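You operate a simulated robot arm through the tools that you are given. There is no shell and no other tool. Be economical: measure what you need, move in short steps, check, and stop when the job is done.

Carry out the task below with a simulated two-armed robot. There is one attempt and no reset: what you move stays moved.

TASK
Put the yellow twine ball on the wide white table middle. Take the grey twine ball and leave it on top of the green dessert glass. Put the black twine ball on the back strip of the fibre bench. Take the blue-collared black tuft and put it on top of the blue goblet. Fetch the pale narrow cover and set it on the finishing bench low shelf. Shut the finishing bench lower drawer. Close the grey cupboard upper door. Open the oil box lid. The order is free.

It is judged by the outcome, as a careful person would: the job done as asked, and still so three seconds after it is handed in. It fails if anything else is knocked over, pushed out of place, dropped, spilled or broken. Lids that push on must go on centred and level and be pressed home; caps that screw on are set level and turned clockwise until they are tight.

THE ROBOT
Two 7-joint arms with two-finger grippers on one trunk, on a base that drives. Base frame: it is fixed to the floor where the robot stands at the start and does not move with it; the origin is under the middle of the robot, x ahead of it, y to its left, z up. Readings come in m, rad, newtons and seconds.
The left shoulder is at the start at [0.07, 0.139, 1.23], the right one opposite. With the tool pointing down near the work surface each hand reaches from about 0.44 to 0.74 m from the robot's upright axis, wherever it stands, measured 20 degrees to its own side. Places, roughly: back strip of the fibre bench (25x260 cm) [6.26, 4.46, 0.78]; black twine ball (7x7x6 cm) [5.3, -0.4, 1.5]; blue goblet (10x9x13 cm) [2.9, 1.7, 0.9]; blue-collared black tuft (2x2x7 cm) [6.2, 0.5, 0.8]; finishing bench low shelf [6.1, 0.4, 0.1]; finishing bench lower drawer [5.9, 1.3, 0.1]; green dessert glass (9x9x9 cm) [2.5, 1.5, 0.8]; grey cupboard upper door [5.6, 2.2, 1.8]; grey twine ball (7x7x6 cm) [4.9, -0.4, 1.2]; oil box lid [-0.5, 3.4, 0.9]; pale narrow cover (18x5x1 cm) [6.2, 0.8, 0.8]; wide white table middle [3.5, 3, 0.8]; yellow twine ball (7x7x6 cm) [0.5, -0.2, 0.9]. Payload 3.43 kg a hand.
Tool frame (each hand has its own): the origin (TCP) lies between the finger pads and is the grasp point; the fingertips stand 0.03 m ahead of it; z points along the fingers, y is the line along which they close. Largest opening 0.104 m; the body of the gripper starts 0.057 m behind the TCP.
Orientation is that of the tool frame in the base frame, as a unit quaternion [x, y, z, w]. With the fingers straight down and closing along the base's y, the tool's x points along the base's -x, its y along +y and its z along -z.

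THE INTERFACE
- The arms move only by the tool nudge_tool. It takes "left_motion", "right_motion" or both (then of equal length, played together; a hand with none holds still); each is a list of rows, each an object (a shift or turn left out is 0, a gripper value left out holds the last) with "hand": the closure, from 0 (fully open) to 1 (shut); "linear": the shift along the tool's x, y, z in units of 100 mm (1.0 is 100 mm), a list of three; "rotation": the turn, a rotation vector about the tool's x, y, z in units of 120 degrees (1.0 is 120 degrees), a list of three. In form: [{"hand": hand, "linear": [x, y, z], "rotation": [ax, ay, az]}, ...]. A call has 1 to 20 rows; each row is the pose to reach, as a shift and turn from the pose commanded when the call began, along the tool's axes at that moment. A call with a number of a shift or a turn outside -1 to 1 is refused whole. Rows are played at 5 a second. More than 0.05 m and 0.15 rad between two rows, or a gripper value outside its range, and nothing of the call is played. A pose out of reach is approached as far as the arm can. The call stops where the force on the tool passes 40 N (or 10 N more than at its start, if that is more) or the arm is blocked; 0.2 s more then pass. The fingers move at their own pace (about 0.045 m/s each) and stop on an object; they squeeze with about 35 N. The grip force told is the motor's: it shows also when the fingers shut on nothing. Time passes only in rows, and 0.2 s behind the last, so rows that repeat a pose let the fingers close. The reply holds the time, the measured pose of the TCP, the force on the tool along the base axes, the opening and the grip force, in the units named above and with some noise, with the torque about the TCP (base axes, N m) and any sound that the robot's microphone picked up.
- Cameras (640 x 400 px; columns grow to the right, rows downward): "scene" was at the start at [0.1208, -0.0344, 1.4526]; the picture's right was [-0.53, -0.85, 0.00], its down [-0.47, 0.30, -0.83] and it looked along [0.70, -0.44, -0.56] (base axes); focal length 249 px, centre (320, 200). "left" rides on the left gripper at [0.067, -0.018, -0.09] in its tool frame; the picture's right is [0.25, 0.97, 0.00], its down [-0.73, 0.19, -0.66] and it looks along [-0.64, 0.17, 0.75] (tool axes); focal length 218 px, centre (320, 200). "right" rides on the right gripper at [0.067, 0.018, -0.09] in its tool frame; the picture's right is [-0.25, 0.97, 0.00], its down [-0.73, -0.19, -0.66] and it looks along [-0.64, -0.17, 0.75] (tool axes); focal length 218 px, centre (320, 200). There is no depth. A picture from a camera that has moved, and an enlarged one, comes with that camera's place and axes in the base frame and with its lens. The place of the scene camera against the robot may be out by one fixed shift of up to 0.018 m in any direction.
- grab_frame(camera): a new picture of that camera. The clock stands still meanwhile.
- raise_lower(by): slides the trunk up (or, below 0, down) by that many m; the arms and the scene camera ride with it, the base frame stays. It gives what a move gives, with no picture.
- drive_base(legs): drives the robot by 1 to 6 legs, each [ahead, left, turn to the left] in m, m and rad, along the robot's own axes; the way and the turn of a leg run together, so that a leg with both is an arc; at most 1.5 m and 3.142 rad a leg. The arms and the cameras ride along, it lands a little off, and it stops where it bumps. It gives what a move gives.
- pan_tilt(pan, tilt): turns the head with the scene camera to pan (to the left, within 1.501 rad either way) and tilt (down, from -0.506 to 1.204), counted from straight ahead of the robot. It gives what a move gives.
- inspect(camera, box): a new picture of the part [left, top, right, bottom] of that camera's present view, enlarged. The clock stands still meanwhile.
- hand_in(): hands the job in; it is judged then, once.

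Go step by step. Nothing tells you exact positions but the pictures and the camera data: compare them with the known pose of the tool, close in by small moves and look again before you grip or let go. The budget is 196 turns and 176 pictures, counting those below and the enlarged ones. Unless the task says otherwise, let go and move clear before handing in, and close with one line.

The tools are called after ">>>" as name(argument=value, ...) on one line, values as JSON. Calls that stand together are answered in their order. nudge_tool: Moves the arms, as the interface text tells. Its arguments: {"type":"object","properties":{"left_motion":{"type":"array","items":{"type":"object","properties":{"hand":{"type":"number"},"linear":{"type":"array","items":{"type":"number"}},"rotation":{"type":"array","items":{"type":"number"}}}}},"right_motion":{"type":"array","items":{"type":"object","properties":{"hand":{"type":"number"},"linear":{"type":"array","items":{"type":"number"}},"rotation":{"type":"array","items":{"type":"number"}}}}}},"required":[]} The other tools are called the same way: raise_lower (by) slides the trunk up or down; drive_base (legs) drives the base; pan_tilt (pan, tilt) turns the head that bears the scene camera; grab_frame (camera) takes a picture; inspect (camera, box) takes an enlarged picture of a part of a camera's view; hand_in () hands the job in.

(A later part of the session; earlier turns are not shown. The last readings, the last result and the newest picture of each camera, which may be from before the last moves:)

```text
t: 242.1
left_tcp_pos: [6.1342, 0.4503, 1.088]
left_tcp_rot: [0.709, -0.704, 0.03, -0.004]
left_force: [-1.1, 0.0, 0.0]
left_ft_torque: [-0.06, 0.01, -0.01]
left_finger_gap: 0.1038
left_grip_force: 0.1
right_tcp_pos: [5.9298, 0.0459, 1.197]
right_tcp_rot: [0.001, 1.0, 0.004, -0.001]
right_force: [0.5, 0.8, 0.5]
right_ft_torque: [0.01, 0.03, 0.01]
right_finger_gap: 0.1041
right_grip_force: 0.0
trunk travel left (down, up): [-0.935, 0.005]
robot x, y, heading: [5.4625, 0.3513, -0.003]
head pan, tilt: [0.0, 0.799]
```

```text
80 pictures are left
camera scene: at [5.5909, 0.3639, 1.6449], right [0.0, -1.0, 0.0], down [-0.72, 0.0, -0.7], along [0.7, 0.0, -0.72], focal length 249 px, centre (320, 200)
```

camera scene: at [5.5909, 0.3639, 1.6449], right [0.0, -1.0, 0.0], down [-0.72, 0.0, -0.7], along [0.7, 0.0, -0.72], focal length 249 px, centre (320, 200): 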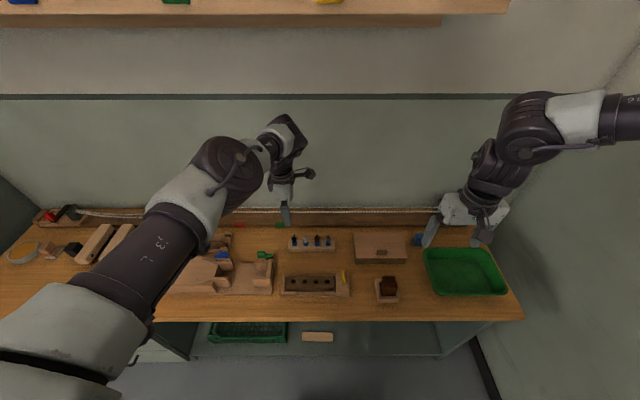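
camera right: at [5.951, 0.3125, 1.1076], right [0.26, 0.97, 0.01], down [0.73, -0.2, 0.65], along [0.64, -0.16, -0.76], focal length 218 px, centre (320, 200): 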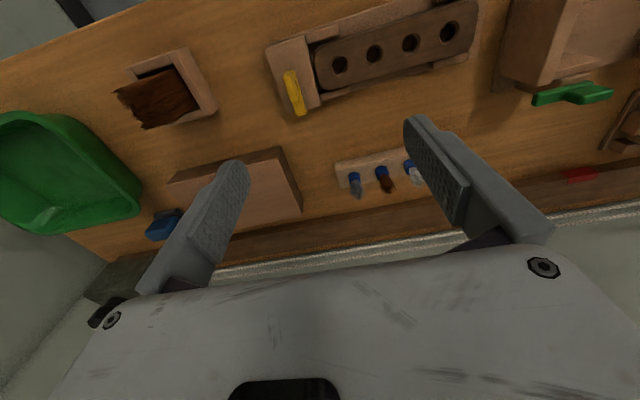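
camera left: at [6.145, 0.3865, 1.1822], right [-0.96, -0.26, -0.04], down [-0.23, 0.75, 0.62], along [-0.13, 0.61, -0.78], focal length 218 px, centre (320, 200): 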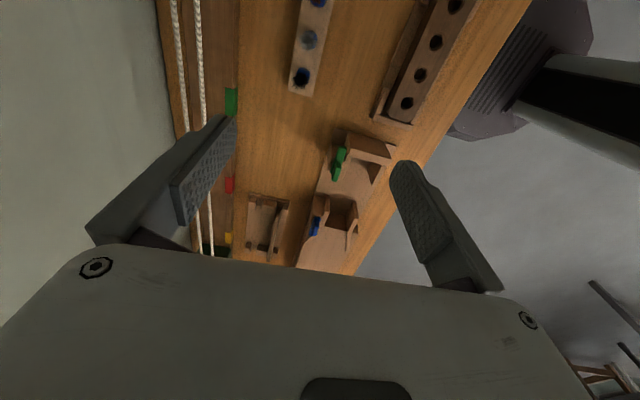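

The black tuft is the end one nearest (+y), at about (6.168, 0.452). Shift 3.5 cm forward, descend 17 cm and re-check.

>>> nudge_tool(left_motion=[{"linear": [0, -0.2, 0.3]}, {"linear": [0, -0.34, 0.6]}, {"linear": [0, -0.34, 1.0]}])

>>> raise_lower(by=-0.07)

>>> grab_frame(camera="left")

```text
t: 242.9
left_tcp_pos: [6.1341, 0.4475, 1.0358]
left_tcp_rot: [0.71, -0.704, 0.031, -0.005]
left_force: [-0.8, 0.1, 0.2]
left_ft_torque: [-0.02, -0.02, 0.01]
left_finger_gap: 0.104
left_grip_force: 0.1
left hand out of reach, approached as far as the arm can: row 1, 2, 3
right_tcp_pos: [5.9302, 0.0469, 1.1959]
right_tcp_rot: [0.0, 1.0, 0.004, -0.003]
right_force: [0.4, 0.8, 0.1]
right_ft_torque: [-0.01, -0.04, 0.02]
right_finger_gap: 0.1042
right_grip_force: 0.1
trunk travel left (down, up): [-0.935, 0.005]
robot x, y, heading: [5.4662, 0.3543, -0.002]
head pan, tilt: [0.0, 0.799]
```

```text
t: 243.9
left_tcp_pos: [6.1341, 0.4457, 0.9659]
left_tcp_rot: [0.71, -0.704, 0.03, -0.003]
left_force: [0.1, 0.4, 0.4]
left_ft_torque: [0.02, -0.01, 0.01]
left_finger_gap: 0.1042
left_grip_force: 0.1
right_tcp_pos: [5.931, 0.0464, 1.1275]
right_tcp_rot: [0.001, 1.0, 0.005, -0.002]
right_force: [-0.2, 0.0, 0.1]
right_ft_torque: [-0.03, -0.01, -0.01]
right_finger_gap: 0.104
right_grip_force: 0.0
trunk travel left (down, up): [-0.865, 0.075]
robot x, y, heading: [5.4656, 0.3514, -0.007]
head pan, tilt: [0.0, 0.799]
```

```text
79 pictures are left
camera left: at [6.1461, 0.3832, 1.06], right [-0.96, -0.26, -0.04], down [-0.23, 0.75, 0.62], along [-0.13, 0.61, -0.78], focal length 218 px, centre (320, 200)
```

left: 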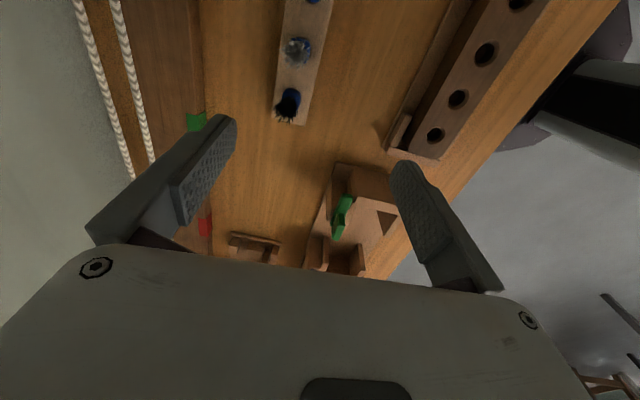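

>>> drive_base(legs=[[0.037, 0.003, 0]])

>>> raise_lower(by=-0.07)

>>> grab_frame(camera="left")

```text
t: 244.8
left_tcp_pos: [6.1643, 0.4496, 0.9705]
left_tcp_rot: [0.709, -0.705, 0.032, -0.007]
left_force: [-0.4, -0.5, 0.2]
left_ft_torque: [-0.01, -0.04, -0.03]
left_finger_gap: 0.1038
left_grip_force: 0.0
right_tcp_pos: [5.9586, 0.0491, 1.1303]
right_tcp_rot: [0.001, 1.0, 0.004, 0.002]
right_force: [-0.1, 0.3, 0.9]
right_ft_torque: [-0.01, -0.06, -0.01]
right_finger_gap: 0.104
right_grip_force: 0.1
trunk travel left (down, up): [-0.865, 0.075]
robot x, y, heading: [5.5009, 0.3536, -0.007]
head pan, tilt: [0.0, 0.799]
```

```text
t: 245.9
left_tcp_pos: [6.1703, 0.4493, 0.8977]
left_tcp_rot: [0.709, -0.704, 0.03, -0.005]
left_force: [-0.5, -0.1, 0.0]
left_ft_torque: [0.01, -0.04, 0.03]
left_finger_gap: 0.1039
left_grip_force: 0.1
right_tcp_pos: [5.9652, 0.0495, 1.057]
right_tcp_rot: [0.001, 1.0, 0.005, -0.001]
right_force: [-0.5, 0.3, 0.2]
right_ft_torque: [0.03, -0.02, 0.02]
right_finger_gap: 0.1042
right_grip_force: 0.0
trunk travel left (down, up): [-0.795, 0.145]
robot x, y, heading: [5.4996, 0.3547, -0.005]
head pan, tilt: [0.0, 0.799]
```

```text
78 pictures are left
camera left: at [6.1824, 0.3855, 0.9904], right [-0.96, -0.26, -0.04], down [-0.23, 0.75, 0.62], along [-0.13, 0.61, -0.78], focal length 218 px, centre (320, 200)
```

left: 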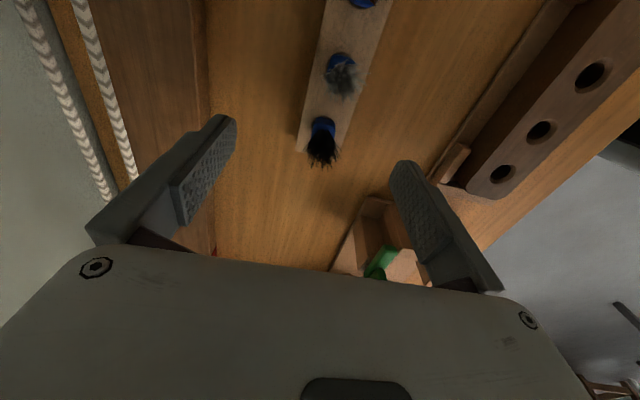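

The tuft is centred at (6.170, 0.455), top ≈0.85. Lower 7 cm and close.

>>> nudge_tool(left_motion=[{"linear": [-0.05, 0, 0.2]}, {"linear": [-0.05, 0, 0.4]}])

>>> raise_lower(by=-0.03)

>>> grab_frame(camera="left")

```text
t: 246.5
left_tcp_pos: [6.1626, 0.449, 0.8694]
left_tcp_rot: [0.709, -0.705, 0.031, -0.004]
left_force: [-0.7, 0.2, -0.2]
left_ft_torque: [-0.01, -0.01, -0.01]
left_finger_gap: 0.1042
left_grip_force: 0.2
left hand out of reach, approached as far as the arm can: row 1, 2
right_tcp_pos: [5.9666, 0.0497, 1.0581]
right_tcp_rot: [0.0, 1.0, 0.004, -0.002]
right_force: [0.0, -0.6, 0.2]
right_ft_torque: [0.03, 0.01, 0.01]
right_finger_gap: 0.1042
right_grip_force: 0.0
trunk travel left (down, up): [-0.795, 0.145]
robot x, y, heading: [5.4992, 0.3544, -0.002]
head pan, tilt: [0.0, 0.799]
```

```text
t: 247.2
left_tcp_pos: [6.1629, 0.4501, 0.8389]
left_tcp_rot: [0.709, -0.704, 0.03, -0.005]
left_force: [0.5, -0.4, 0.2]
left_ft_torque: [0.0, -0.05, 0.02]
left_finger_gap: 0.104
left_grip_force: 0.1
right_tcp_pos: [5.9652, 0.0491, 1.0271]
right_tcp_rot: [0.001, 1.0, 0.004, -0.002]
right_force: [-1.2, 0.0, 0.0]
right_ft_torque: [-0.02, 0.01, 0.01]
right_finger_gap: 0.104
right_grip_force: 0.1
trunk travel left (down, up): [-0.765, 0.175]
robot x, y, heading: [5.497, 0.3538, -0.006]
head pan, tilt: [0.0, 0.799]
```

```text
77 pictures are left
camera left: at [6.1744, 0.3859, 0.9325], right [-0.96, -0.26, -0.04], down [-0.23, 0.75, 0.62], along [-0.13, 0.61, -0.78], focal length 218 px, centre (320, 200)
```

left: 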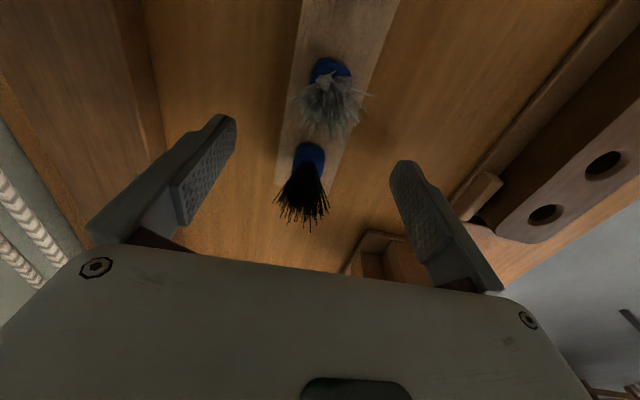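

>>> raise_lower(by=-0.025)

>>> drive_base(legs=[[0.008, 0.003, 0]])

>>> grab_frame(camera="left")

```text
t: 247.8
left_tcp_pos: [6.1613, 0.449, 0.8216]
left_tcp_rot: [0.711, -0.703, 0.03, -0.003]
left_force: [-4.0, -1.0, 9.6]
left_ft_torque: [0.08, 0.77, 0.04]
left_finger_gap: 0.1039
left_grip_force: 0.0
right_tcp_pos: [5.9649, 0.0492, 1.006]
right_tcp_rot: [0.001, 1.0, 0.005, -0.002]
right_force: [-0.4, 0.3, -0.7]
right_ft_torque: [-0.03, -0.01, 0.01]
right_finger_gap: 0.1041
right_grip_force: 0.1
trunk travel left (down, up): [-0.745, 0.195]
robot x, y, heading: [5.4996, 0.3562, -0.004]
head pan, tilt: [0.0, 0.799]
stopped: the force on the tool passed its limit at 45 N (the readings are from after the stop); the commanded pose is now the measured one
```

```text
t: 248.5
left_tcp_pos: [6.1713, 0.4527, 0.8226]
left_tcp_rot: [0.71, -0.703, 0.031, -0.003]
left_force: [-3.1, -0.7, 8.1]
left_ft_torque: [0.01, 0.65, 0.08]
left_finger_gap: 0.1034
left_grip_force: 0.0
right_tcp_pos: [5.9737, 0.0518, 1.0069]
right_tcp_rot: [0.001, 1.0, 0.005, 0.0]
right_force: [-0.1, 0.1, 0.7]
right_ft_torque: [0.02, 0.03, 0.01]
right_finger_gap: 0.1041
right_grip_force: 0.0
trunk travel left (down, up): [-0.745, 0.195]
robot x, y, heading: [5.5133, 0.3583, -0.001]
head pan, tilt: [0.0, 0.799]
```

```text
76 pictures are left
camera left: at [6.1836, 0.3894, 0.9158], right [-0.96, -0.26, -0.04], down [-0.23, 0.75, 0.62], along [-0.14, 0.6, -0.78], focal length 218 px, centre (320, 200)
```

left: 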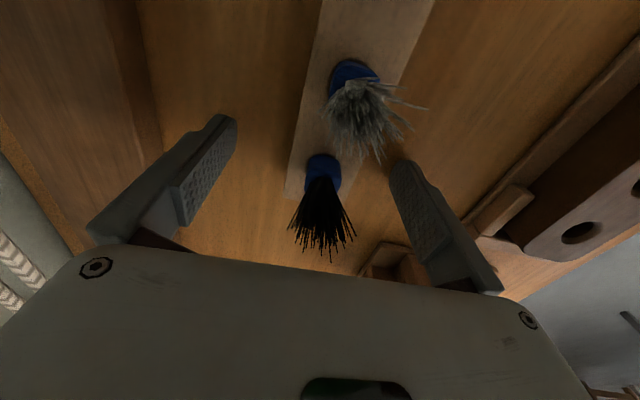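

The front fingertip is touching the bench, so this is low enough; the collar sits between the fingers. Lift 3 mm and close.

>>> nudge_tool(left_motion=[{"linear": [0, 0, -0.03]}, {"hand": 1, "linear": [0, 0, -0.03]}, {"hand": 1, "linear": [0, 0, -0.03]}, {"hand": 1, "linear": [0, 0, -0.03]}, {"hand": 1, "linear": [0, 0, -0.03]}, {"hand": 1, "linear": [0, 0, -0.03]}, {"hand": 1, "linear": [0, 0, -0.03]}, {"hand": 1, "linear": [0, 0, -0.03]}])

>>> grab_frame(camera="left")

```text
t: 250.3
left_tcp_pos: [6.1693, 0.4535, 0.8241]
left_tcp_rot: [0.71, -0.704, 0.029, -0.001]
left_force: [-18.2, 1.4, -14.0]
left_ft_torque: [0.07, 0.87, -0.74]
left_finger_gap: 0.04
left_grip_force: 45.2
right_tcp_pos: [5.9737, 0.0531, 1.0071]
right_tcp_rot: [0.001, 1.0, 0.004, -0.002]
right_force: [0.2, -0.2, -0.3]
right_ft_torque: [0.03, -0.01, 0.03]
right_finger_gap: 0.104
right_grip_force: 0.1
trunk travel left (down, up): [-0.745, 0.195]
robot x, y, heading: [5.5099, 0.3572, -0.005]
head pan, tilt: [0.0, 0.799]
```

```text
75 pictures are left
camera left: at [6.1822, 0.3903, 0.9171], right [-0.96, -0.26, -0.03], down [-0.22, 0.75, 0.62], along [-0.14, 0.6, -0.78], focal length 218 px, centre (320, 200)
```

left: 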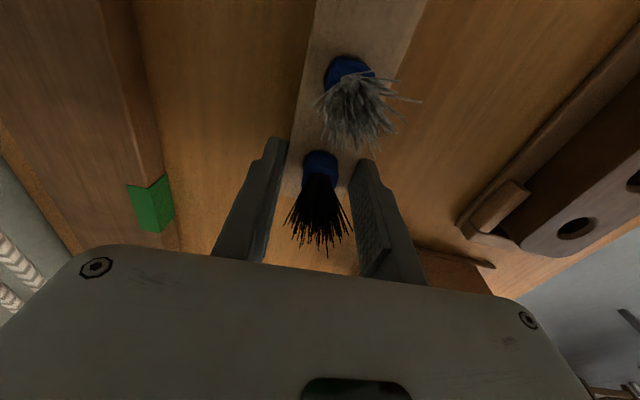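

The fingers closed on the wooden block (4 cm wide), not the tuft. Open a little, rise 1.6 cm so the tips clear the block, and close again.

>>> nudge_tool(left_motion=[{"hand": 0.45, "linear": [0, 0, 0]}, {"hand": 0.45, "linear": [0, 0, 0]}, {"hand": 0.45, "linear": [0, 0, -0.08]}, {"hand": 0.45, "linear": [0, 0, -0.16]}])

>>> grab_frame(camera="left")

```text
t: 251.3
left_tcp_pos: [6.1705, 0.4532, 0.8414]
left_tcp_rot: [0.71, -0.704, 0.03, -0.001]
left_force: [-0.2, 0.1, -0.8]
left_ft_torque: [-0.02, 0.01, 0.01]
left_finger_gap: 0.057
left_grip_force: 0.1
right_tcp_pos: [5.9743, 0.0525, 1.0064]
right_tcp_rot: [0.001, 1.0, 0.004, -0.002]
right_force: [0.1, -0.2, -0.3]
right_ft_torque: [0.0, -0.01, -0.01]
right_finger_gap: 0.1039
right_grip_force: 0.0
trunk travel left (down, up): [-0.745, 0.195]
robot x, y, heading: [5.51, 0.3598, -0.006]
head pan, tilt: [0.0, 0.799]
```

```text
74 pictures are left
camera left: at [6.1841, 0.3905, 0.9349], right [-0.96, -0.26, -0.03], down [-0.23, 0.75, 0.62], along [-0.14, 0.6, -0.78], focal length 218 px, centre (320, 200)
```

left: 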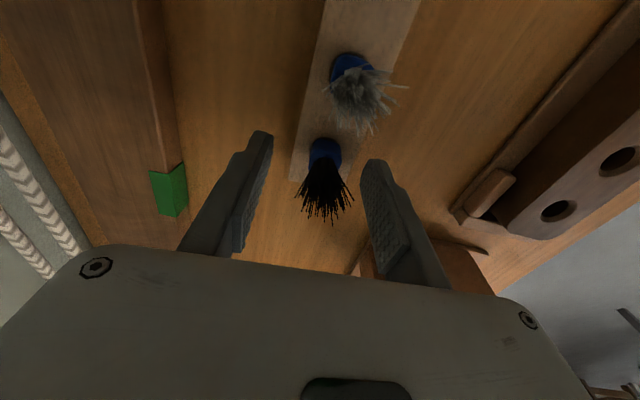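

>>> nudge_tool(left_motion=[{"hand": 1}, {"hand": 1}, {"hand": 1}, {"hand": 1}, {"hand": 1}])

>>> grab_frame(camera="left")

```text
t: 252.5
left_tcp_pos: [6.1706, 0.4549, 0.8417]
left_tcp_rot: [0.711, -0.703, 0.029, -0.002]
left_force: [-1.1, 0.5, 0.2]
left_ft_torque: [0.02, 0.05, -0.01]
left_finger_gap: 0.0166
left_grip_force: 35.2
right_tcp_pos: [5.9747, 0.0529, 1.0071]
right_tcp_rot: [0.001, 1.0, 0.005, -0.002]
right_force: [1.3, 0.3, -0.6]
right_ft_torque: [-0.01, 0.02, 0.01]
right_finger_gap: 0.104
right_grip_force: 0.0
trunk travel left (down, up): [-0.745, 0.195]
robot x, y, heading: [5.5084, 0.3617, -0.006]
head pan, tilt: [0.0, 0.799]
```

```text
73 pictures are left
camera left: at [6.184, 0.3905, 0.9348], right [-0.96, -0.26, -0.03], down [-0.23, 0.75, 0.62], along [-0.14, 0.6, -0.78], focal length 218 px, centre (320, 200)
```

left: 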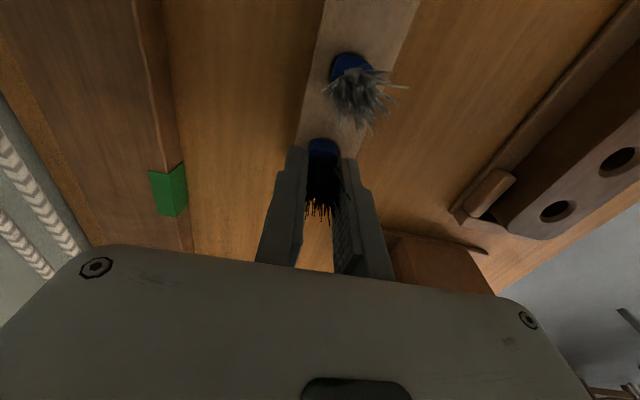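

Gripped at 16.6 mm on the tuft. Lift it straight up out of the block.

>>> raise_lower(by=0.04)

>>> raise_lower(by=0.14)

>>> grab_frame(camera="left")

```text
t: 253.4
left_tcp_pos: [6.1722, 0.4545, 0.8815]
left_tcp_rot: [0.711, -0.703, 0.029, -0.003]
left_force: [0.4, -0.3, -0.3]
left_ft_torque: [-0.02, 0.0, 0.01]
left_finger_gap: 0.0162
left_grip_force: 34.8
right_tcp_pos: [5.9753, 0.0528, 1.047]
right_tcp_rot: [0.001, 1.0, 0.004, -0.003]
right_force: [0.1, 0.6, -0.5]
right_ft_torque: [0.0, -0.01, -0.01]
right_finger_gap: 0.104
right_grip_force: 0.0
trunk travel left (down, up): [-0.785, 0.155]
robot x, y, heading: [5.5082, 0.3565, -0.003]
head pan, tilt: [0.0, 0.799]
```

```text
t: 255.0
left_tcp_pos: [6.172, 0.4533, 1.0213]
left_tcp_rot: [0.711, -0.703, 0.03, -0.002]
left_force: [0.2, 0.3, 0.2]
left_ft_torque: [0.01, -0.01, -0.03]
left_finger_gap: 0.0162
left_grip_force: 35.1
right_tcp_pos: [5.9746, 0.0524, 1.1868]
right_tcp_rot: [0.001, 1.0, 0.005, -0.002]
right_force: [0.3, 0.4, 0.1]
right_ft_torque: [0.01, 0.03, 0.03]
right_finger_gap: 0.104
right_grip_force: 0.1
trunk travel left (down, up): [-0.925, 0.015]
robot x, y, heading: [5.5098, 0.3584, -0.006]
head pan, tilt: [0.0, 0.799]
```

```text
72 pictures are left
camera left: at [6.1843, 0.3905, 1.1148], right [-0.96, -0.26, -0.03], down [-0.23, 0.75, 0.62], along [-0.14, 0.6, -0.78], focal length 218 px, centre (320, 200)
```

left: 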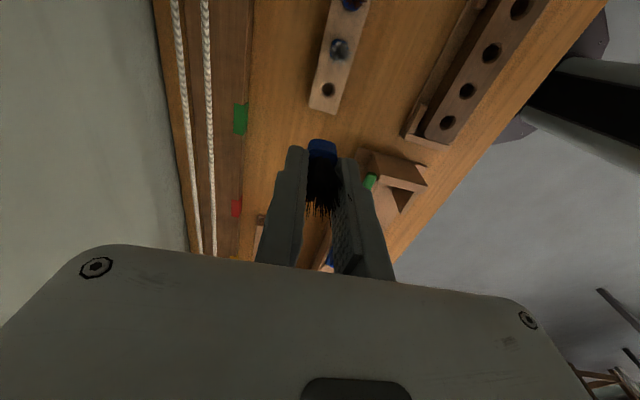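

The tuft is out and the block stayed put. I'll back away, raise and tuck the left hand, and look where the goblet and dessert glass stand.

>>> drive_base(legs=[[-0.6, 0.3, 0]])

>>> nudge_tool(left_motion=[{"linear": [0, 0.3, -0.3]}, {"linear": [0, 0.6, -0.6]}, {"linear": [0, 0.9, -0.9]}])

>>> drive_base(legs=[[-1.4, 0.05, 0], [0, 0, 1.57]])

>>> pan_tilt(pan=0.5, tilt=0.6)

>>> grab_frame(camera="scene")

```text
t: 258.7
left_tcp_pos: [5.5818, 0.7487, 1.0205]
left_tcp_rot: [-0.702, 0.711, -0.03, 0.003]
left_force: [-1.3, -0.5, -0.9]
left_ft_torque: [-0.03, 0.03, -0.01]
left_finger_gap: 0.0164
left_grip_force: 35.2
right_tcp_pos: [5.3751, 0.3522, 1.1853]
right_tcp_rot: [0.012, 1.0, 0.004, -0.003]
right_force: [1.1, 0.0, -0.7]
right_ft_torque: [0.0, 0.01, -0.04]
right_finger_gap: 0.1041
right_grip_force: 0.0
trunk travel left (down, up): [-0.925, 0.015]
robot x, y, heading: [4.9152, 0.6689, -0.028]
head pan, tilt: [0.0, 0.799]
```

```text
t: 259.5
left_tcp_pos: [5.4864, 0.7559, 1.1061]
left_tcp_rot: [-0.702, 0.712, -0.031, 0.003]
left_force: [-0.1, 0.2, -0.3]
left_ft_torque: [0.0, -0.01, -0.04]
left_finger_gap: 0.0163
left_grip_force: 35.2
right_tcp_pos: [5.3727, 0.3536, 1.1872]
right_tcp_rot: [0.013, 1.0, 0.004, -0.002]
right_force: [0.1, 0.1, 0.0]
right_ft_torque: [0.01, -0.03, -0.03]
right_finger_gap: 0.1039
right_grip_force: 0.0
trunk travel left (down, up): [-0.925, 0.015]
robot x, y, heading: [4.9159, 0.6674, -0.025]
head pan, tilt: [0.0, 0.799]
```

```text
t: 270.4
left_tcp_pos: [3.4191, 1.3148, 1.1062]
left_tcp_rot: [1.0, 0.008, 0.019, -0.023]
left_force: [-0.1, -0.1, 0.5]
left_ft_torque: [-0.03, 0.0, 0.0]
left_finger_gap: 0.0163
left_grip_force: 35.1
right_tcp_pos: [3.825, 1.2132, 1.1861]
right_tcp_rot: [0.709, -0.705, -0.002, 0.004]
right_force: [0.9, -0.2, 0.2]
right_ft_torque: [-0.03, 0.0, -0.01]
right_finger_gap: 0.1039
right_grip_force: 0.1
trunk travel left (down, up): [-0.925, 0.015]
robot x, y, heading: [3.5223, 0.7504, 1.572]
head pan, tilt: [0.0, 0.799]
```

```text
t: 271.3
left_tcp_pos: [3.4184, 1.3155, 1.1054]
left_tcp_rot: [1.0, 0.009, 0.019, -0.023]
left_force: [-0.7, 0.0, 0.0]
left_ft_torque: [0.03, 0.01, -0.01]
left_finger_gap: 0.0167
left_grip_force: 35.4
right_tcp_pos: [3.8249, 1.214, 1.1857]
right_tcp_rot: [0.709, -0.706, -0.002, 0.005]
right_force: [0.1, -0.2, 0.2]
right_ft_torque: [0.03, 0.02, 0.0]
right_finger_gap: 0.1039
right_grip_force: 0.1
trunk travel left (down, up): [-0.925, 0.015]
robot x, y, heading: [3.5202, 0.7444, 1.569]
head pan, tilt: [0.499, 0.6]
```

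```text
71 pictures are left
camera scene: at [3.4746, 0.8876, 1.6513], right [0.88, 0.48, 0.0], down [0.27, -0.5, -0.82], along [-0.4, 0.72, -0.57], focal length 249 px, centre (320, 200)
```

scene: 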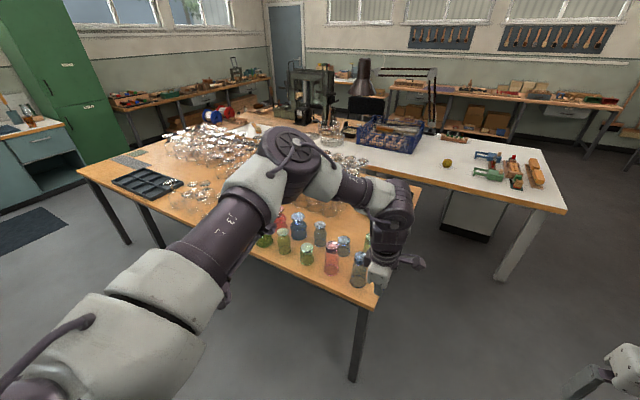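

>>> inspect(camera="scene", box=[230, 170, 430, 295])

```text
3.20 times, centred on (330, 232) of scene
camera zoom: at [3.4746, 0.8876, 1.6513], right [0.88, 0.48, 0.0], down [0.27, -0.5, -0.82], along [-0.4, 0.72, -0.57], focal length 797 px, centre (288, 96)
```

zoom: 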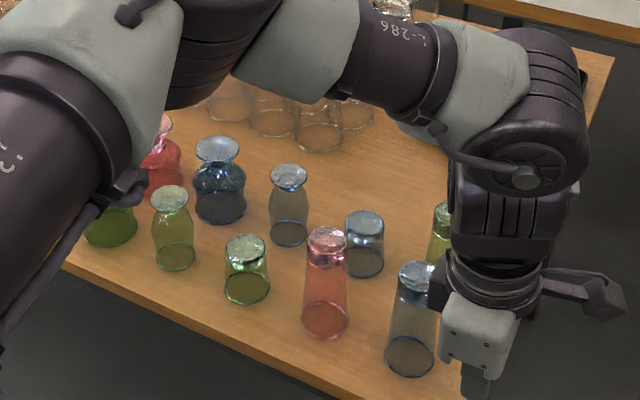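

The inverted blue goblet is at about (2.95, 1.63) with its foot disc on top (z≈0.93). I'll move so that the left hand is over it.

>>> drive_base(legs=[[0, 0.45, 0], [0.26, 0, 0]])

>>> grab_frame(camera="left")

>>> pan_tilt(pan=0.0, tilt=0.8)

>>> grab_frame(camera="scene")

```text
t: 275.5
left_tcp_pos: [2.9562, 1.5721, 1.1069]
left_tcp_rot: [0.999, 0.017, 0.019, -0.026]
left_force: [0.1, 0.1, 0.5]
left_ft_torque: [0.0, -0.01, 0.0]
left_finger_gap: 0.0161
left_grip_force: 35.3
right_tcp_pos: [3.365, 1.4761, 1.1872]
right_tcp_rot: [0.715, -0.7, -0.002, 0.004]
right_force: [0.2, 0.5, -0.4]
right_ft_torque: [-0.02, -0.04, 0.0]
right_finger_gap: 0.1039
right_grip_force: 0.1
trunk travel left (down, up): [-0.925, 0.015]
robot x, y, heading: [3.0715, 1.0128, 1.59]
head pan, tilt: [0.499, 0.6]
```

```text
69 pictures are left
camera left: at [3.0196, 1.5871, 1.2002], right [0.28, -0.96, -0.04], down [-0.75, -0.25, 0.62], along [-0.6, -0.15, -0.79], focal length 218 px, centre (320, 200)
```

left: 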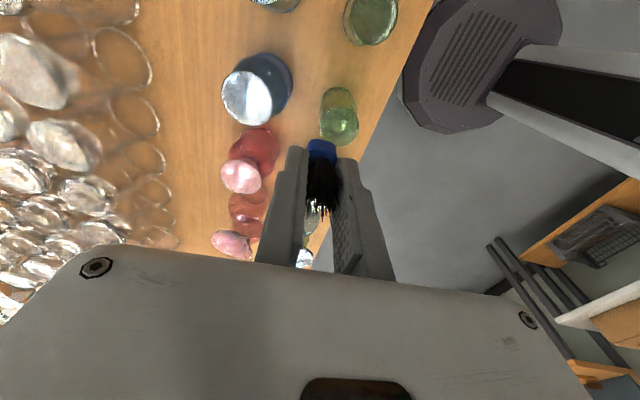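

```text
t: 276.4
left_tcp_pos: [2.9579, 1.5754, 1.105]
left_tcp_rot: [0.999, 0.016, 0.02, -0.023]
left_force: [-0.9, 0.6, -0.6]
left_ft_torque: [-0.04, 0.01, -0.01]
left_finger_gap: 0.0163
left_grip_force: 34.9
right_tcp_pos: [3.3647, 1.4802, 1.1865]
right_tcp_rot: [0.714, -0.7, -0.001, 0.004]
right_force: [-0.9, 0.7, 0.2]
right_ft_torque: [0.0, -0.01, 0.03]
right_finger_gap: 0.1039
right_grip_force: 0.1
trunk travel left (down, up): [-0.925, 0.015]
robot x, y, heading: [3.0653, 1.0089, 1.587]
head pan, tilt: [0.0, 0.799]
```

```text
68 pictures are left
camera scene: at [3.0623, 1.1533, 1.6343], right [1.0, 0.02, 0.0], down [0.01, -0.72, -0.7], along [-0.01, 0.7, -0.72], focal length 249 px, centre (320, 200)
```

scene: 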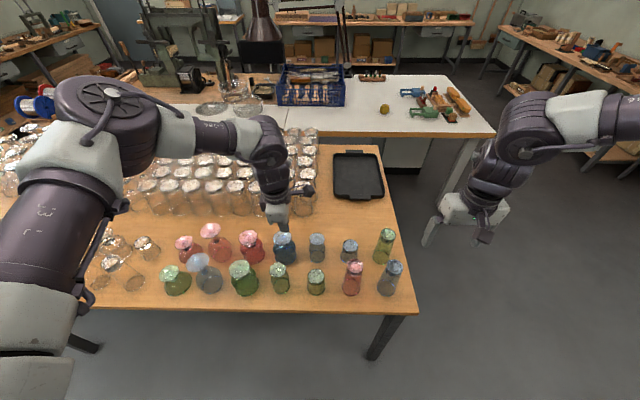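

The goblet's upturned foot is at (2.931, 1.661), z≈0.92, agreed by both cameras. I'll move the base so the tuft is right above it.

>>> drive_base(legs=[[0.085, 0.025, 0]])

>>> grab_frame(camera="left")

>>> inspect(camera="scene", box=[210, 150, 370, 250])

```text
t: 277.5
left_tcp_pos: [2.9367, 1.652, 1.109]
left_tcp_rot: [0.999, 0.014, 0.018, -0.027]
left_force: [0.2, -1.0, 0.3]
left_ft_torque: [0.03, 0.01, 0.01]
left_finger_gap: 0.0161
left_grip_force: 34.0
right_tcp_pos: [3.3432, 1.5542, 1.1889]
right_tcp_rot: [0.712, -0.702, -0.004, 0.003]
right_force: [0.2, -1.2, 0.2]
right_ft_torque: [0.05, 0.01, -0.01]
right_finger_gap: 0.1041
right_grip_force: 0.0
trunk travel left (down, up): [-0.925, 0.015]
robot x, y, heading: [3.0459, 1.0908, 1.583]
head pan, tilt: [0.0, 0.799]
```

```text
67 pictures are left
camera left: at [2.9986, 1.6659, 1.2029], right [0.28, -0.96, -0.04], down [-0.75, -0.25, 0.62], along [-0.6, -0.14, -0.78], focal length 218 px, centre (320, 200)
```

left: 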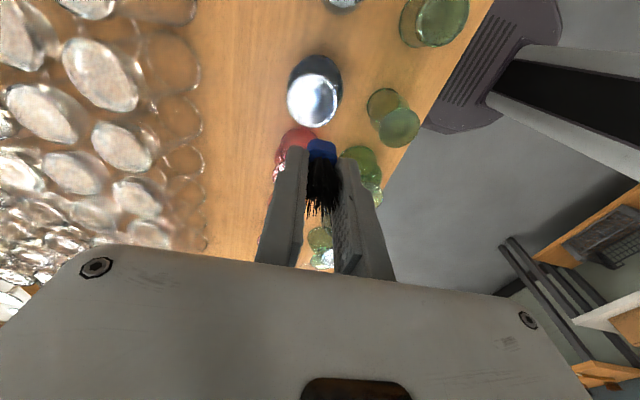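

```text
4.00 times, centred on (290, 200) of scene
camera zoom: at [3.0403, 1.2249, 1.6355], right [1.0, 0.01, 0.0], down [0.01, -0.71, -0.7], along [-0.01, 0.7, -0.71], focal length 996 px, centre (440, 200)
```

zoom: 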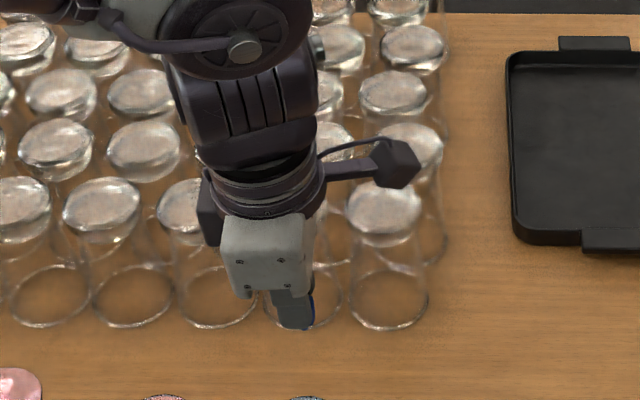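

Correct by −5 mm x, +15 mm y and lower to just above the foot (tuft bottom is ~5.5 cm below TCP).

>>> nudge_tool(left_motion=[{"linear": [-0.05, -0.15, 0.2]}, {"linear": [-0.05, -0.15, 0.5]}, {"linear": [-0.05, -0.15, 0.8]}])

>>> grab_frame(camera="left")

>>> inspect(camera="scene", box=[230, 200, 350, 290])

```text
t: 278.3
left_tcp_pos: [2.9333, 1.6773, 1.024]
left_tcp_rot: [0.999, 0.013, 0.019, -0.024]
left_force: [0.4, 0.9, -0.5]
left_ft_torque: [-0.03, 0.02, -0.01]
left_finger_gap: 0.0161
left_grip_force: 35.1
right_tcp_pos: [3.3411, 1.562, 1.1856]
right_tcp_rot: [0.712, -0.702, -0.001, 0.004]
right_force: [-0.1, -0.4, 0.1]
right_ft_torque: [-0.01, 0.05, 0.01]
right_finger_gap: 0.104
right_grip_force: 0.0
trunk travel left (down, up): [-0.925, 0.015]
robot x, y, heading: [3.0457, 1.0883, 1.59]
head pan, tilt: [0.0, 0.799]
```

```text
65 pictures are left
camera left: at [2.9943, 1.6916, 1.1172], right [0.28, -0.96, -0.03], down [-0.75, -0.24, 0.62], along [-0.6, -0.15, -0.78], focal length 218 px, centre (320, 200)
```

left: 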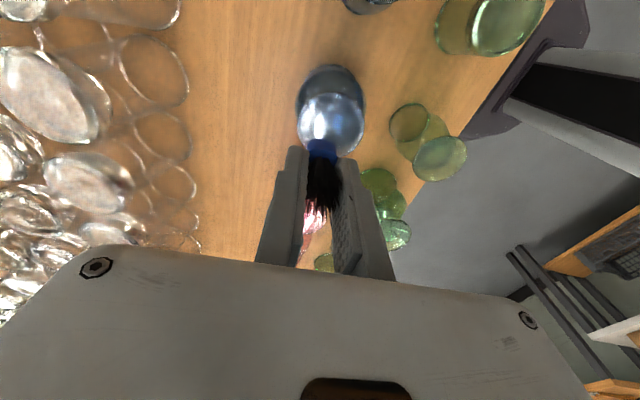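

```text
4.44 times, centred on (290, 245) of scene
camera zoom: at [3.0372, 1.237, 1.6343], right [1.0, 0.01, 0.0], down [0.01, -0.72, -0.7], along [-0.01, 0.7, -0.72], focal length 1106 px, centre (453, 0)
```

zoom: 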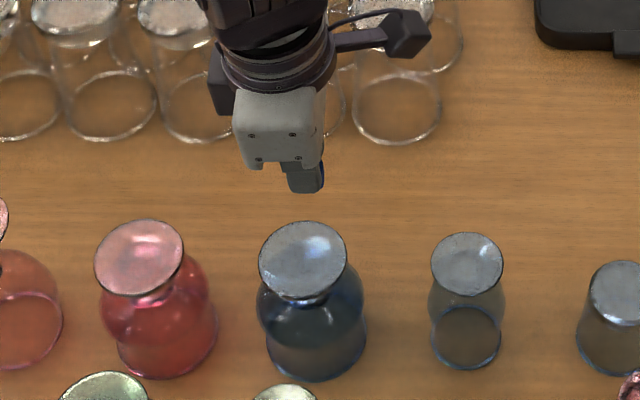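

The tuft bottom is at (2.927, 1.677); target (2.931, 1.668). Adjust and lower, then creep to contact.

>>> nudge_tool(left_motion=[{"linear": [0.04, 0.09, 0.1]}, {"linear": [0.04, 0.09, 0.25]}, {"linear": [0.04, 0.09, 0.32]}])

>>> grab_frame(camera="left")

>>> inspect(camera="scene", box=[240, 190, 340, 270])

```text
t: 279.1
left_tcp_pos: [2.9372, 1.6713, 0.9918]
left_tcp_rot: [0.999, 0.015, 0.019, -0.022]
left_force: [0.0, -0.1, -0.4]
left_ft_torque: [0.0, -0.03, 0.03]
left_finger_gap: 0.016
left_grip_force: 35.6
right_tcp_pos: [3.3409, 1.563, 1.1862]
right_tcp_rot: [0.713, -0.701, -0.001, 0.005]
right_force: [-0.1, 0.1, 0.6]
right_ft_torque: [-0.02, 0.03, 0.01]
right_finger_gap: 0.1045
right_grip_force: 0.1
trunk travel left (down, up): [-0.925, 0.015]
robot x, y, heading: [3.0465, 1.0918, 1.589]
head pan, tilt: [0.0, 0.799]
```

```text
63 pictures are left
camera left: at [2.9983, 1.6857, 1.0855], right [0.28, -0.96, -0.03], down [-0.75, -0.24, 0.62], along [-0.6, -0.15, -0.78], focal length 218 px, centre (320, 200)
```

left: 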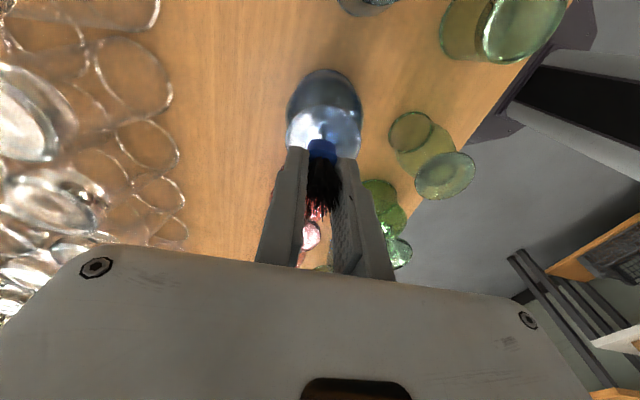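

```text
5.00 times, centred on (290, 230) of scene
camera zoom: at [3.0372, 1.2369, 1.6343], right [1.0, 0.01, 0.0], down [0.01, -0.72, -0.7], along [-0.01, 0.7, -0.72], focal length 1245 px, centre (470, 50)
```

zoom: 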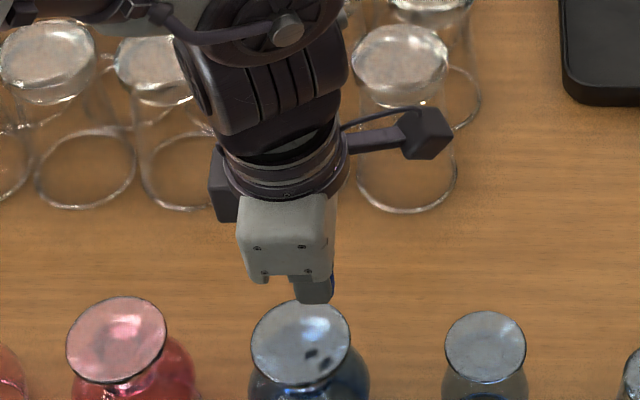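

Aligned within a few millimetres. Creep down.

>>> nudge_tool(left_motion=[{"linear": [-0.04, 0.02, 0.03]}, {"linear": [-0.04, 0.02, 0.06]}, {"linear": [-0.04, 0.02, 0.09]}])

>>> inspect(camera="left", box=[260, 50, 400, 240])

```text
t: 279.9
left_tcp_pos: [2.9342, 1.6671, 0.9848]
left_tcp_rot: [0.999, 0.014, 0.019, -0.022]
left_force: [0.8, -0.1, 0.3]
left_ft_torque: [-0.01, 0.0, 0.04]
left_finger_gap: 0.0159
left_grip_force: 35.1
right_tcp_pos: [3.3414, 1.5613, 1.1859]
right_tcp_rot: [0.712, -0.702, -0.002, 0.005]
right_force: [0.4, -0.2, 0.0]
right_ft_torque: [0.03, 0.01, -0.02]
right_finger_gap: 0.104
right_grip_force: 0.1
trunk travel left (down, up): [-0.925, 0.015]
robot x, y, heading: [3.0424, 1.0946, 1.586]
head pan, tilt: [0.0, 0.799]
```

```text
2.11 times, centred on (330, 145) of left
camera zoom: at [2.9958, 1.6819, 1.0787], right [0.28, -0.96, -0.03], down [-0.75, -0.24, 0.62], along [-0.6, -0.15, -0.78], focal length 460 px, centre (299, 316)
```

zoom: 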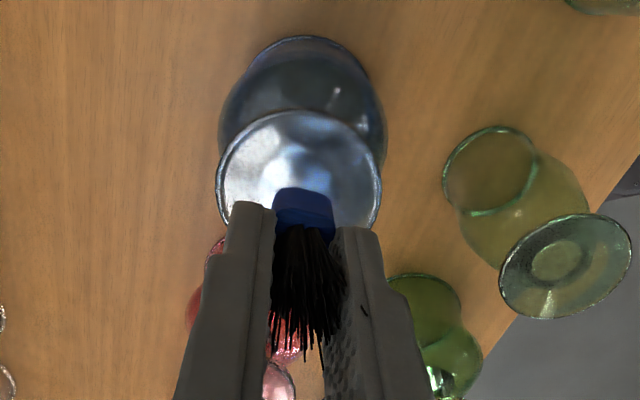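

The collar is heading for the disc's centre. Continue in 3 mm steps.

>>> nudge_tool(left_motion=[{"linear": [0, 0, 0.03]}, {"linear": [0, 0, 0.06]}, {"linear": [0, 0, 0.09]}])

>>> nudge_tool(left_motion=[{"linear": [0, 0, 0.02]}, {"linear": [0, 0, 0.04]}])

>>> inspect(camera="left", box=[260, 50, 400, 240])

```text
t: 280.7
left_tcp_pos: [2.9338, 1.6678, 0.9764]
left_tcp_rot: [0.999, 0.015, 0.019, -0.023]
left_force: [0.6, -0.3, -0.9]
left_ft_torque: [-0.02, 0.01, -0.01]
left_finger_gap: 0.0161
left_grip_force: 34.9
right_tcp_pos: [3.3411, 1.5616, 1.1877]
right_tcp_rot: [0.713, -0.702, -0.001, 0.005]
right_force: [0.1, 0.3, 0.3]
right_ft_torque: [0.04, 0.01, 0.03]
right_finger_gap: 0.1043
right_grip_force: 0.0
trunk travel left (down, up): [-0.925, 0.015]
robot x, y, heading: [3.0431, 1.0942, 1.587]
head pan, tilt: [0.0, 0.799]
```

```text
t: 281.3
left_tcp_pos: [2.9343, 1.6681, 0.9728]
left_tcp_rot: [0.999, 0.015, 0.02, -0.023]
left_force: [0.1, 0.0, -1.2]
left_ft_torque: [-0.01, 0.0, 0.0]
left_finger_gap: 0.0163
left_grip_force: 34.9
right_tcp_pos: [3.3426, 1.5606, 1.1864]
right_tcp_rot: [0.712, -0.702, -0.002, 0.005]
right_force: [0.1, 0.4, 0.6]
right_ft_torque: [-0.03, -0.02, -0.02]
right_finger_gap: 0.1038
right_grip_force: 0.0
trunk travel left (down, up): [-0.925, 0.015]
robot x, y, heading: [3.0453, 1.0911, 1.588]
head pan, tilt: [0.0, 0.799]
```

```text
2.11 times, centred on (330, 145) of left
camera zoom: at [2.9966, 1.6829, 1.066], right [0.28, -0.96, -0.03], down [-0.75, -0.24, 0.62], along [-0.6, -0.15, -0.78], focal length 460 px, centre (299, 316)
```

zoom: 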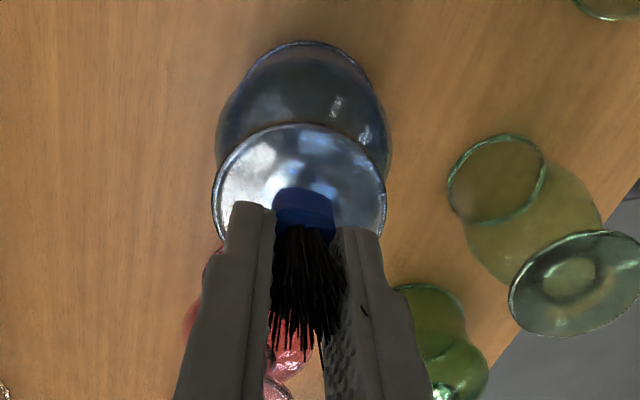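

>>> nudge_tool(left_motion=[{"linear": [0, 0, 0.02]}, {"linear": [0, 0, 0.04]}, {"linear": [0, 0, 0.06]}])

>>> nudge_tool(left_motion=[{"linear": [0, 0, 0.02]}, {"linear": [0, 0, 0.04]}])

>>> inspect(camera="left", box=[260, 50, 400, 240])

```text
t: 282.1
left_tcp_pos: [2.9355, 1.67, 0.966]
left_tcp_rot: [0.999, 0.013, 0.019, -0.022]
left_force: [0.1, -0.1, 0.7]
left_ft_torque: [0.0, -0.02, 0.03]
left_finger_gap: 0.0161
left_grip_force: 35.5
right_tcp_pos: [3.3422, 1.5609, 1.1862]
right_tcp_rot: [0.713, -0.701, -0.001, 0.005]
right_force: [-0.4, 0.0, 0.4]
right_ft_torque: [0.01, 0.0, -0.01]
right_finger_gap: 0.1041
right_grip_force: 0.1
trunk travel left (down, up): [-0.925, 0.015]
robot x, y, heading: [3.0402, 1.0924, 1.587]
head pan, tilt: [0.0, 0.799]
```

```text
t: 282.7
left_tcp_pos: [2.9351, 1.6691, 0.962]
left_tcp_rot: [0.999, 0.015, 0.019, -0.023]
left_force: [0.1, -0.3, 0.4]
left_ft_torque: [0.01, -0.02, 0.05]
left_finger_gap: 0.0162
left_grip_force: 35.1
right_tcp_pos: [3.3412, 1.5607, 1.1861]
right_tcp_rot: [0.713, -0.701, -0.001, 0.004]
right_force: [-0.5, 0.4, -0.1]
right_ft_torque: [0.01, -0.03, 0.0]
right_finger_gap: 0.1041
right_grip_force: 0.0
trunk travel left (down, up): [-0.925, 0.015]
robot x, y, heading: [3.043, 1.0876, 1.588]
head pan, tilt: [0.0, 0.799]
```

```text
2.11 times, centred on (330, 145) of left
camera zoom: at [2.9971, 1.6846, 1.0551], right [0.28, -0.96, -0.03], down [-0.75, -0.24, 0.62], along [-0.6, -0.15, -0.78], focal length 460 px, centre (299, 316)
```

zoom: 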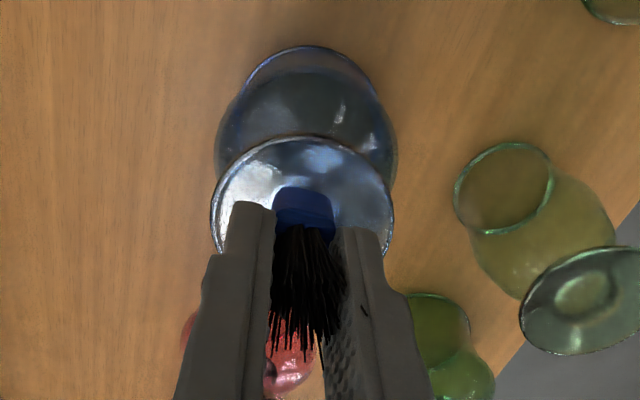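

The foot disc is a bit lower (~0.90) and my tuft is ~1 cm too far in +x. Correct, then look.

>>> nudge_tool(left_motion=[{"linear": [-0.06, 0.02, 0]}, {"linear": [-0.1, 0.03, 0]}])

>>> inspect(camera="left", box=[260, 50, 400, 240])

>>> inspect(camera="scene", box=[250, 205, 330, 265])

```text
t: 283.3
left_tcp_pos: [2.9248, 1.6641, 0.9604]
left_tcp_rot: [0.999, 0.013, 0.019, -0.023]
left_force: [0.2, 0.1, -0.4]
left_ft_torque: [0.0, -0.02, -0.04]
left_finger_gap: 0.0163
left_grip_force: 35.2
right_tcp_pos: [3.3407, 1.5612, 1.1862]
right_tcp_rot: [0.713, -0.701, -0.001, 0.006]
right_force: [-0.5, 0.4, -0.7]
right_ft_torque: [0.04, 0.04, -0.01]
right_finger_gap: 0.1038
right_grip_force: 0.2
trunk travel left (down, up): [-0.925, 0.015]
robot x, y, heading: [3.0433, 1.0936, 1.581]
head pan, tilt: [0.0, 0.799]
```

```text
2.11 times, centred on (330, 145) of left
camera zoom: at [2.9868, 1.6799, 1.0544], right [0.28, -0.96, -0.03], down [-0.75, -0.24, 0.62], along [-0.6, -0.15, -0.79], focal length 460 px, centre (299, 316)
```

zoom: 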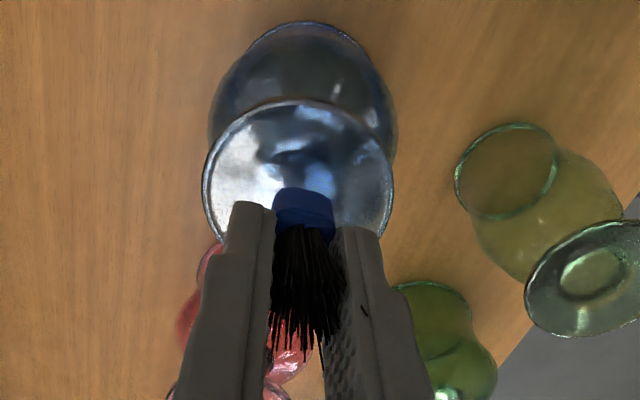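

```text
6.67 times, centred on (290, 235) of scene
camera zoom: at [3.0369, 1.2352, 1.6345], right [1.0, 0.01, 0.0], down [0.01, -0.72, -0.7], along [-0.01, 0.7, -0.72], focal length 1660 px, centre (520, -33)
```

zoom: 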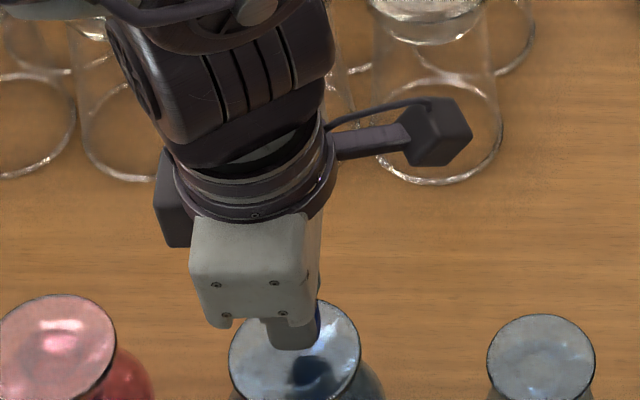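

Using the reflection, the collar is ~1.1 cm above the disc and will land near its centre. Lower.

>>> nudge_tool(left_motion=[{"linear": [-0.02, 0, 0.03]}, {"linear": [-0.02, 0, 0.06]}, {"linear": [-0.02, 0, 0.08]}])

>>> nudge_tool(left_motion=[{"linear": [0, 0, 0.015]}, {"linear": [0, 0, 0.03]}])

>>> inspect(camera="left", box=[260, 50, 400, 240])

```text
t: 284.1
left_tcp_pos: [2.9244, 1.6656, 0.9536]
left_tcp_rot: [0.999, 0.014, 0.019, -0.024]
left_force: [0.2, 0.4, 0.2]
left_ft_torque: [-0.01, 0.0, -0.02]
left_finger_gap: 0.0163
left_grip_force: 35.0
right_tcp_pos: [3.3419, 1.562, 1.1863]
right_tcp_rot: [0.712, -0.702, -0.001, 0.005]
right_force: [-0.3, 0.4, 0.4]
right_ft_torque: [-0.03, 0.03, 0.0]
right_finger_gap: 0.1039
right_grip_force: 0.2
trunk travel left (down, up): [-0.925, 0.015]
robot x, y, heading: [3.0472, 1.0908, 1.583]
head pan, tilt: [0.0, 0.799]
```

```text
t: 284.7
left_tcp_pos: [2.923, 1.6656, 0.9512]
left_tcp_rot: [0.999, 0.014, 0.019, -0.024]
left_force: [0.2, 1.6, 9.2]
left_ft_torque: [0.09, 0.0, 0.0]
left_finger_gap: 0.0164
left_grip_force: 34.7
right_tcp_pos: [3.3413, 1.5603, 1.186]
right_tcp_rot: [0.713, -0.701, -0.002, 0.004]
right_force: [0.0, 0.1, -0.1]
right_ft_torque: [0.03, 0.0, 0.01]
right_finger_gap: 0.1041
right_grip_force: 0.1
trunk travel left (down, up): [-0.925, 0.015]
robot x, y, heading: [3.0461, 1.0908, 1.585]
head pan, tilt: [0.0, 0.799]
```

```text
2.11 times, centred on (330, 145) of left
camera zoom: at [2.9854, 1.6801, 1.0454], right [0.28, -0.96, -0.04], down [-0.75, -0.24, 0.62], along [-0.6, -0.15, -0.79], focal length 460 px, centre (299, 316)
```

zoom: 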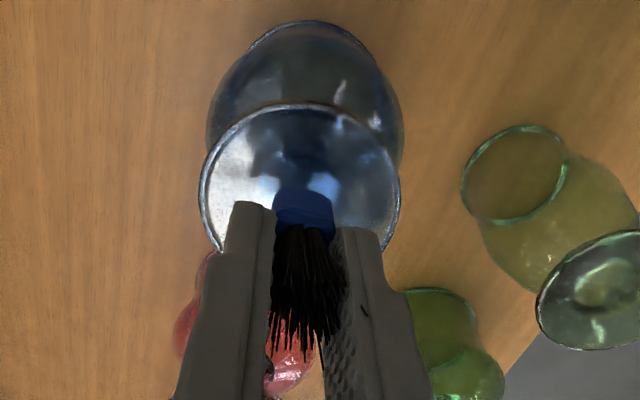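

Contact at 9 N. Release gently, then rise straight up.

>>> nudge_tool(left_motion=[{"hand": 0.8, "linear": [0, 0, -0.005]}, {"hand": 0.75, "linear": [0, 0, -0.005]}, {"hand": 0.65, "linear": [0, 0, -0.005]}, {"hand": 0.6, "linear": [0, 0, -0.005]}, {"hand": 0.6, "linear": [0, 0, -0.005]}])

>>> inspect(camera="left", box=[260, 50, 400, 240])

```text
t: 285.9
left_tcp_pos: [2.9223, 1.6653, 0.9511]
left_tcp_rot: [0.999, 0.014, 0.019, -0.023]
left_force: [-0.4, -1.2, -0.5]
left_ft_torque: [-0.02, -0.02, -0.03]
left_finger_gap: 0.0417
left_grip_force: 0.1
right_tcp_pos: [3.3404, 1.5619, 1.1852]
right_tcp_rot: [0.712, -0.702, -0.002, 0.005]
right_force: [-0.7, 0.7, 0.5]
right_ft_torque: [0.0, 0.01, 0.0]
right_finger_gap: 0.104
right_grip_force: 0.0
trunk travel left (down, up): [-0.925, 0.015]
robot x, y, heading: [3.0447, 1.0905, 1.583]
head pan, tilt: [0.0, 0.799]
```

```text
2.11 times, centred on (330, 145) of left
camera zoom: at [2.9851, 1.6804, 1.0439], right [0.28, -0.96, -0.03], down [-0.75, -0.24, 0.62], along [-0.6, -0.15, -0.78], focal length 460 px, centre (299, 316)
```

zoom: 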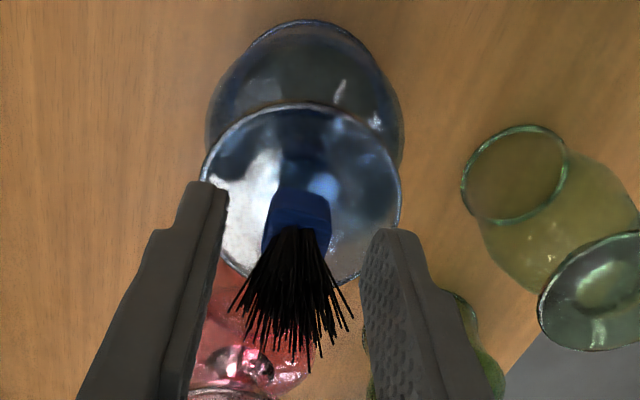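

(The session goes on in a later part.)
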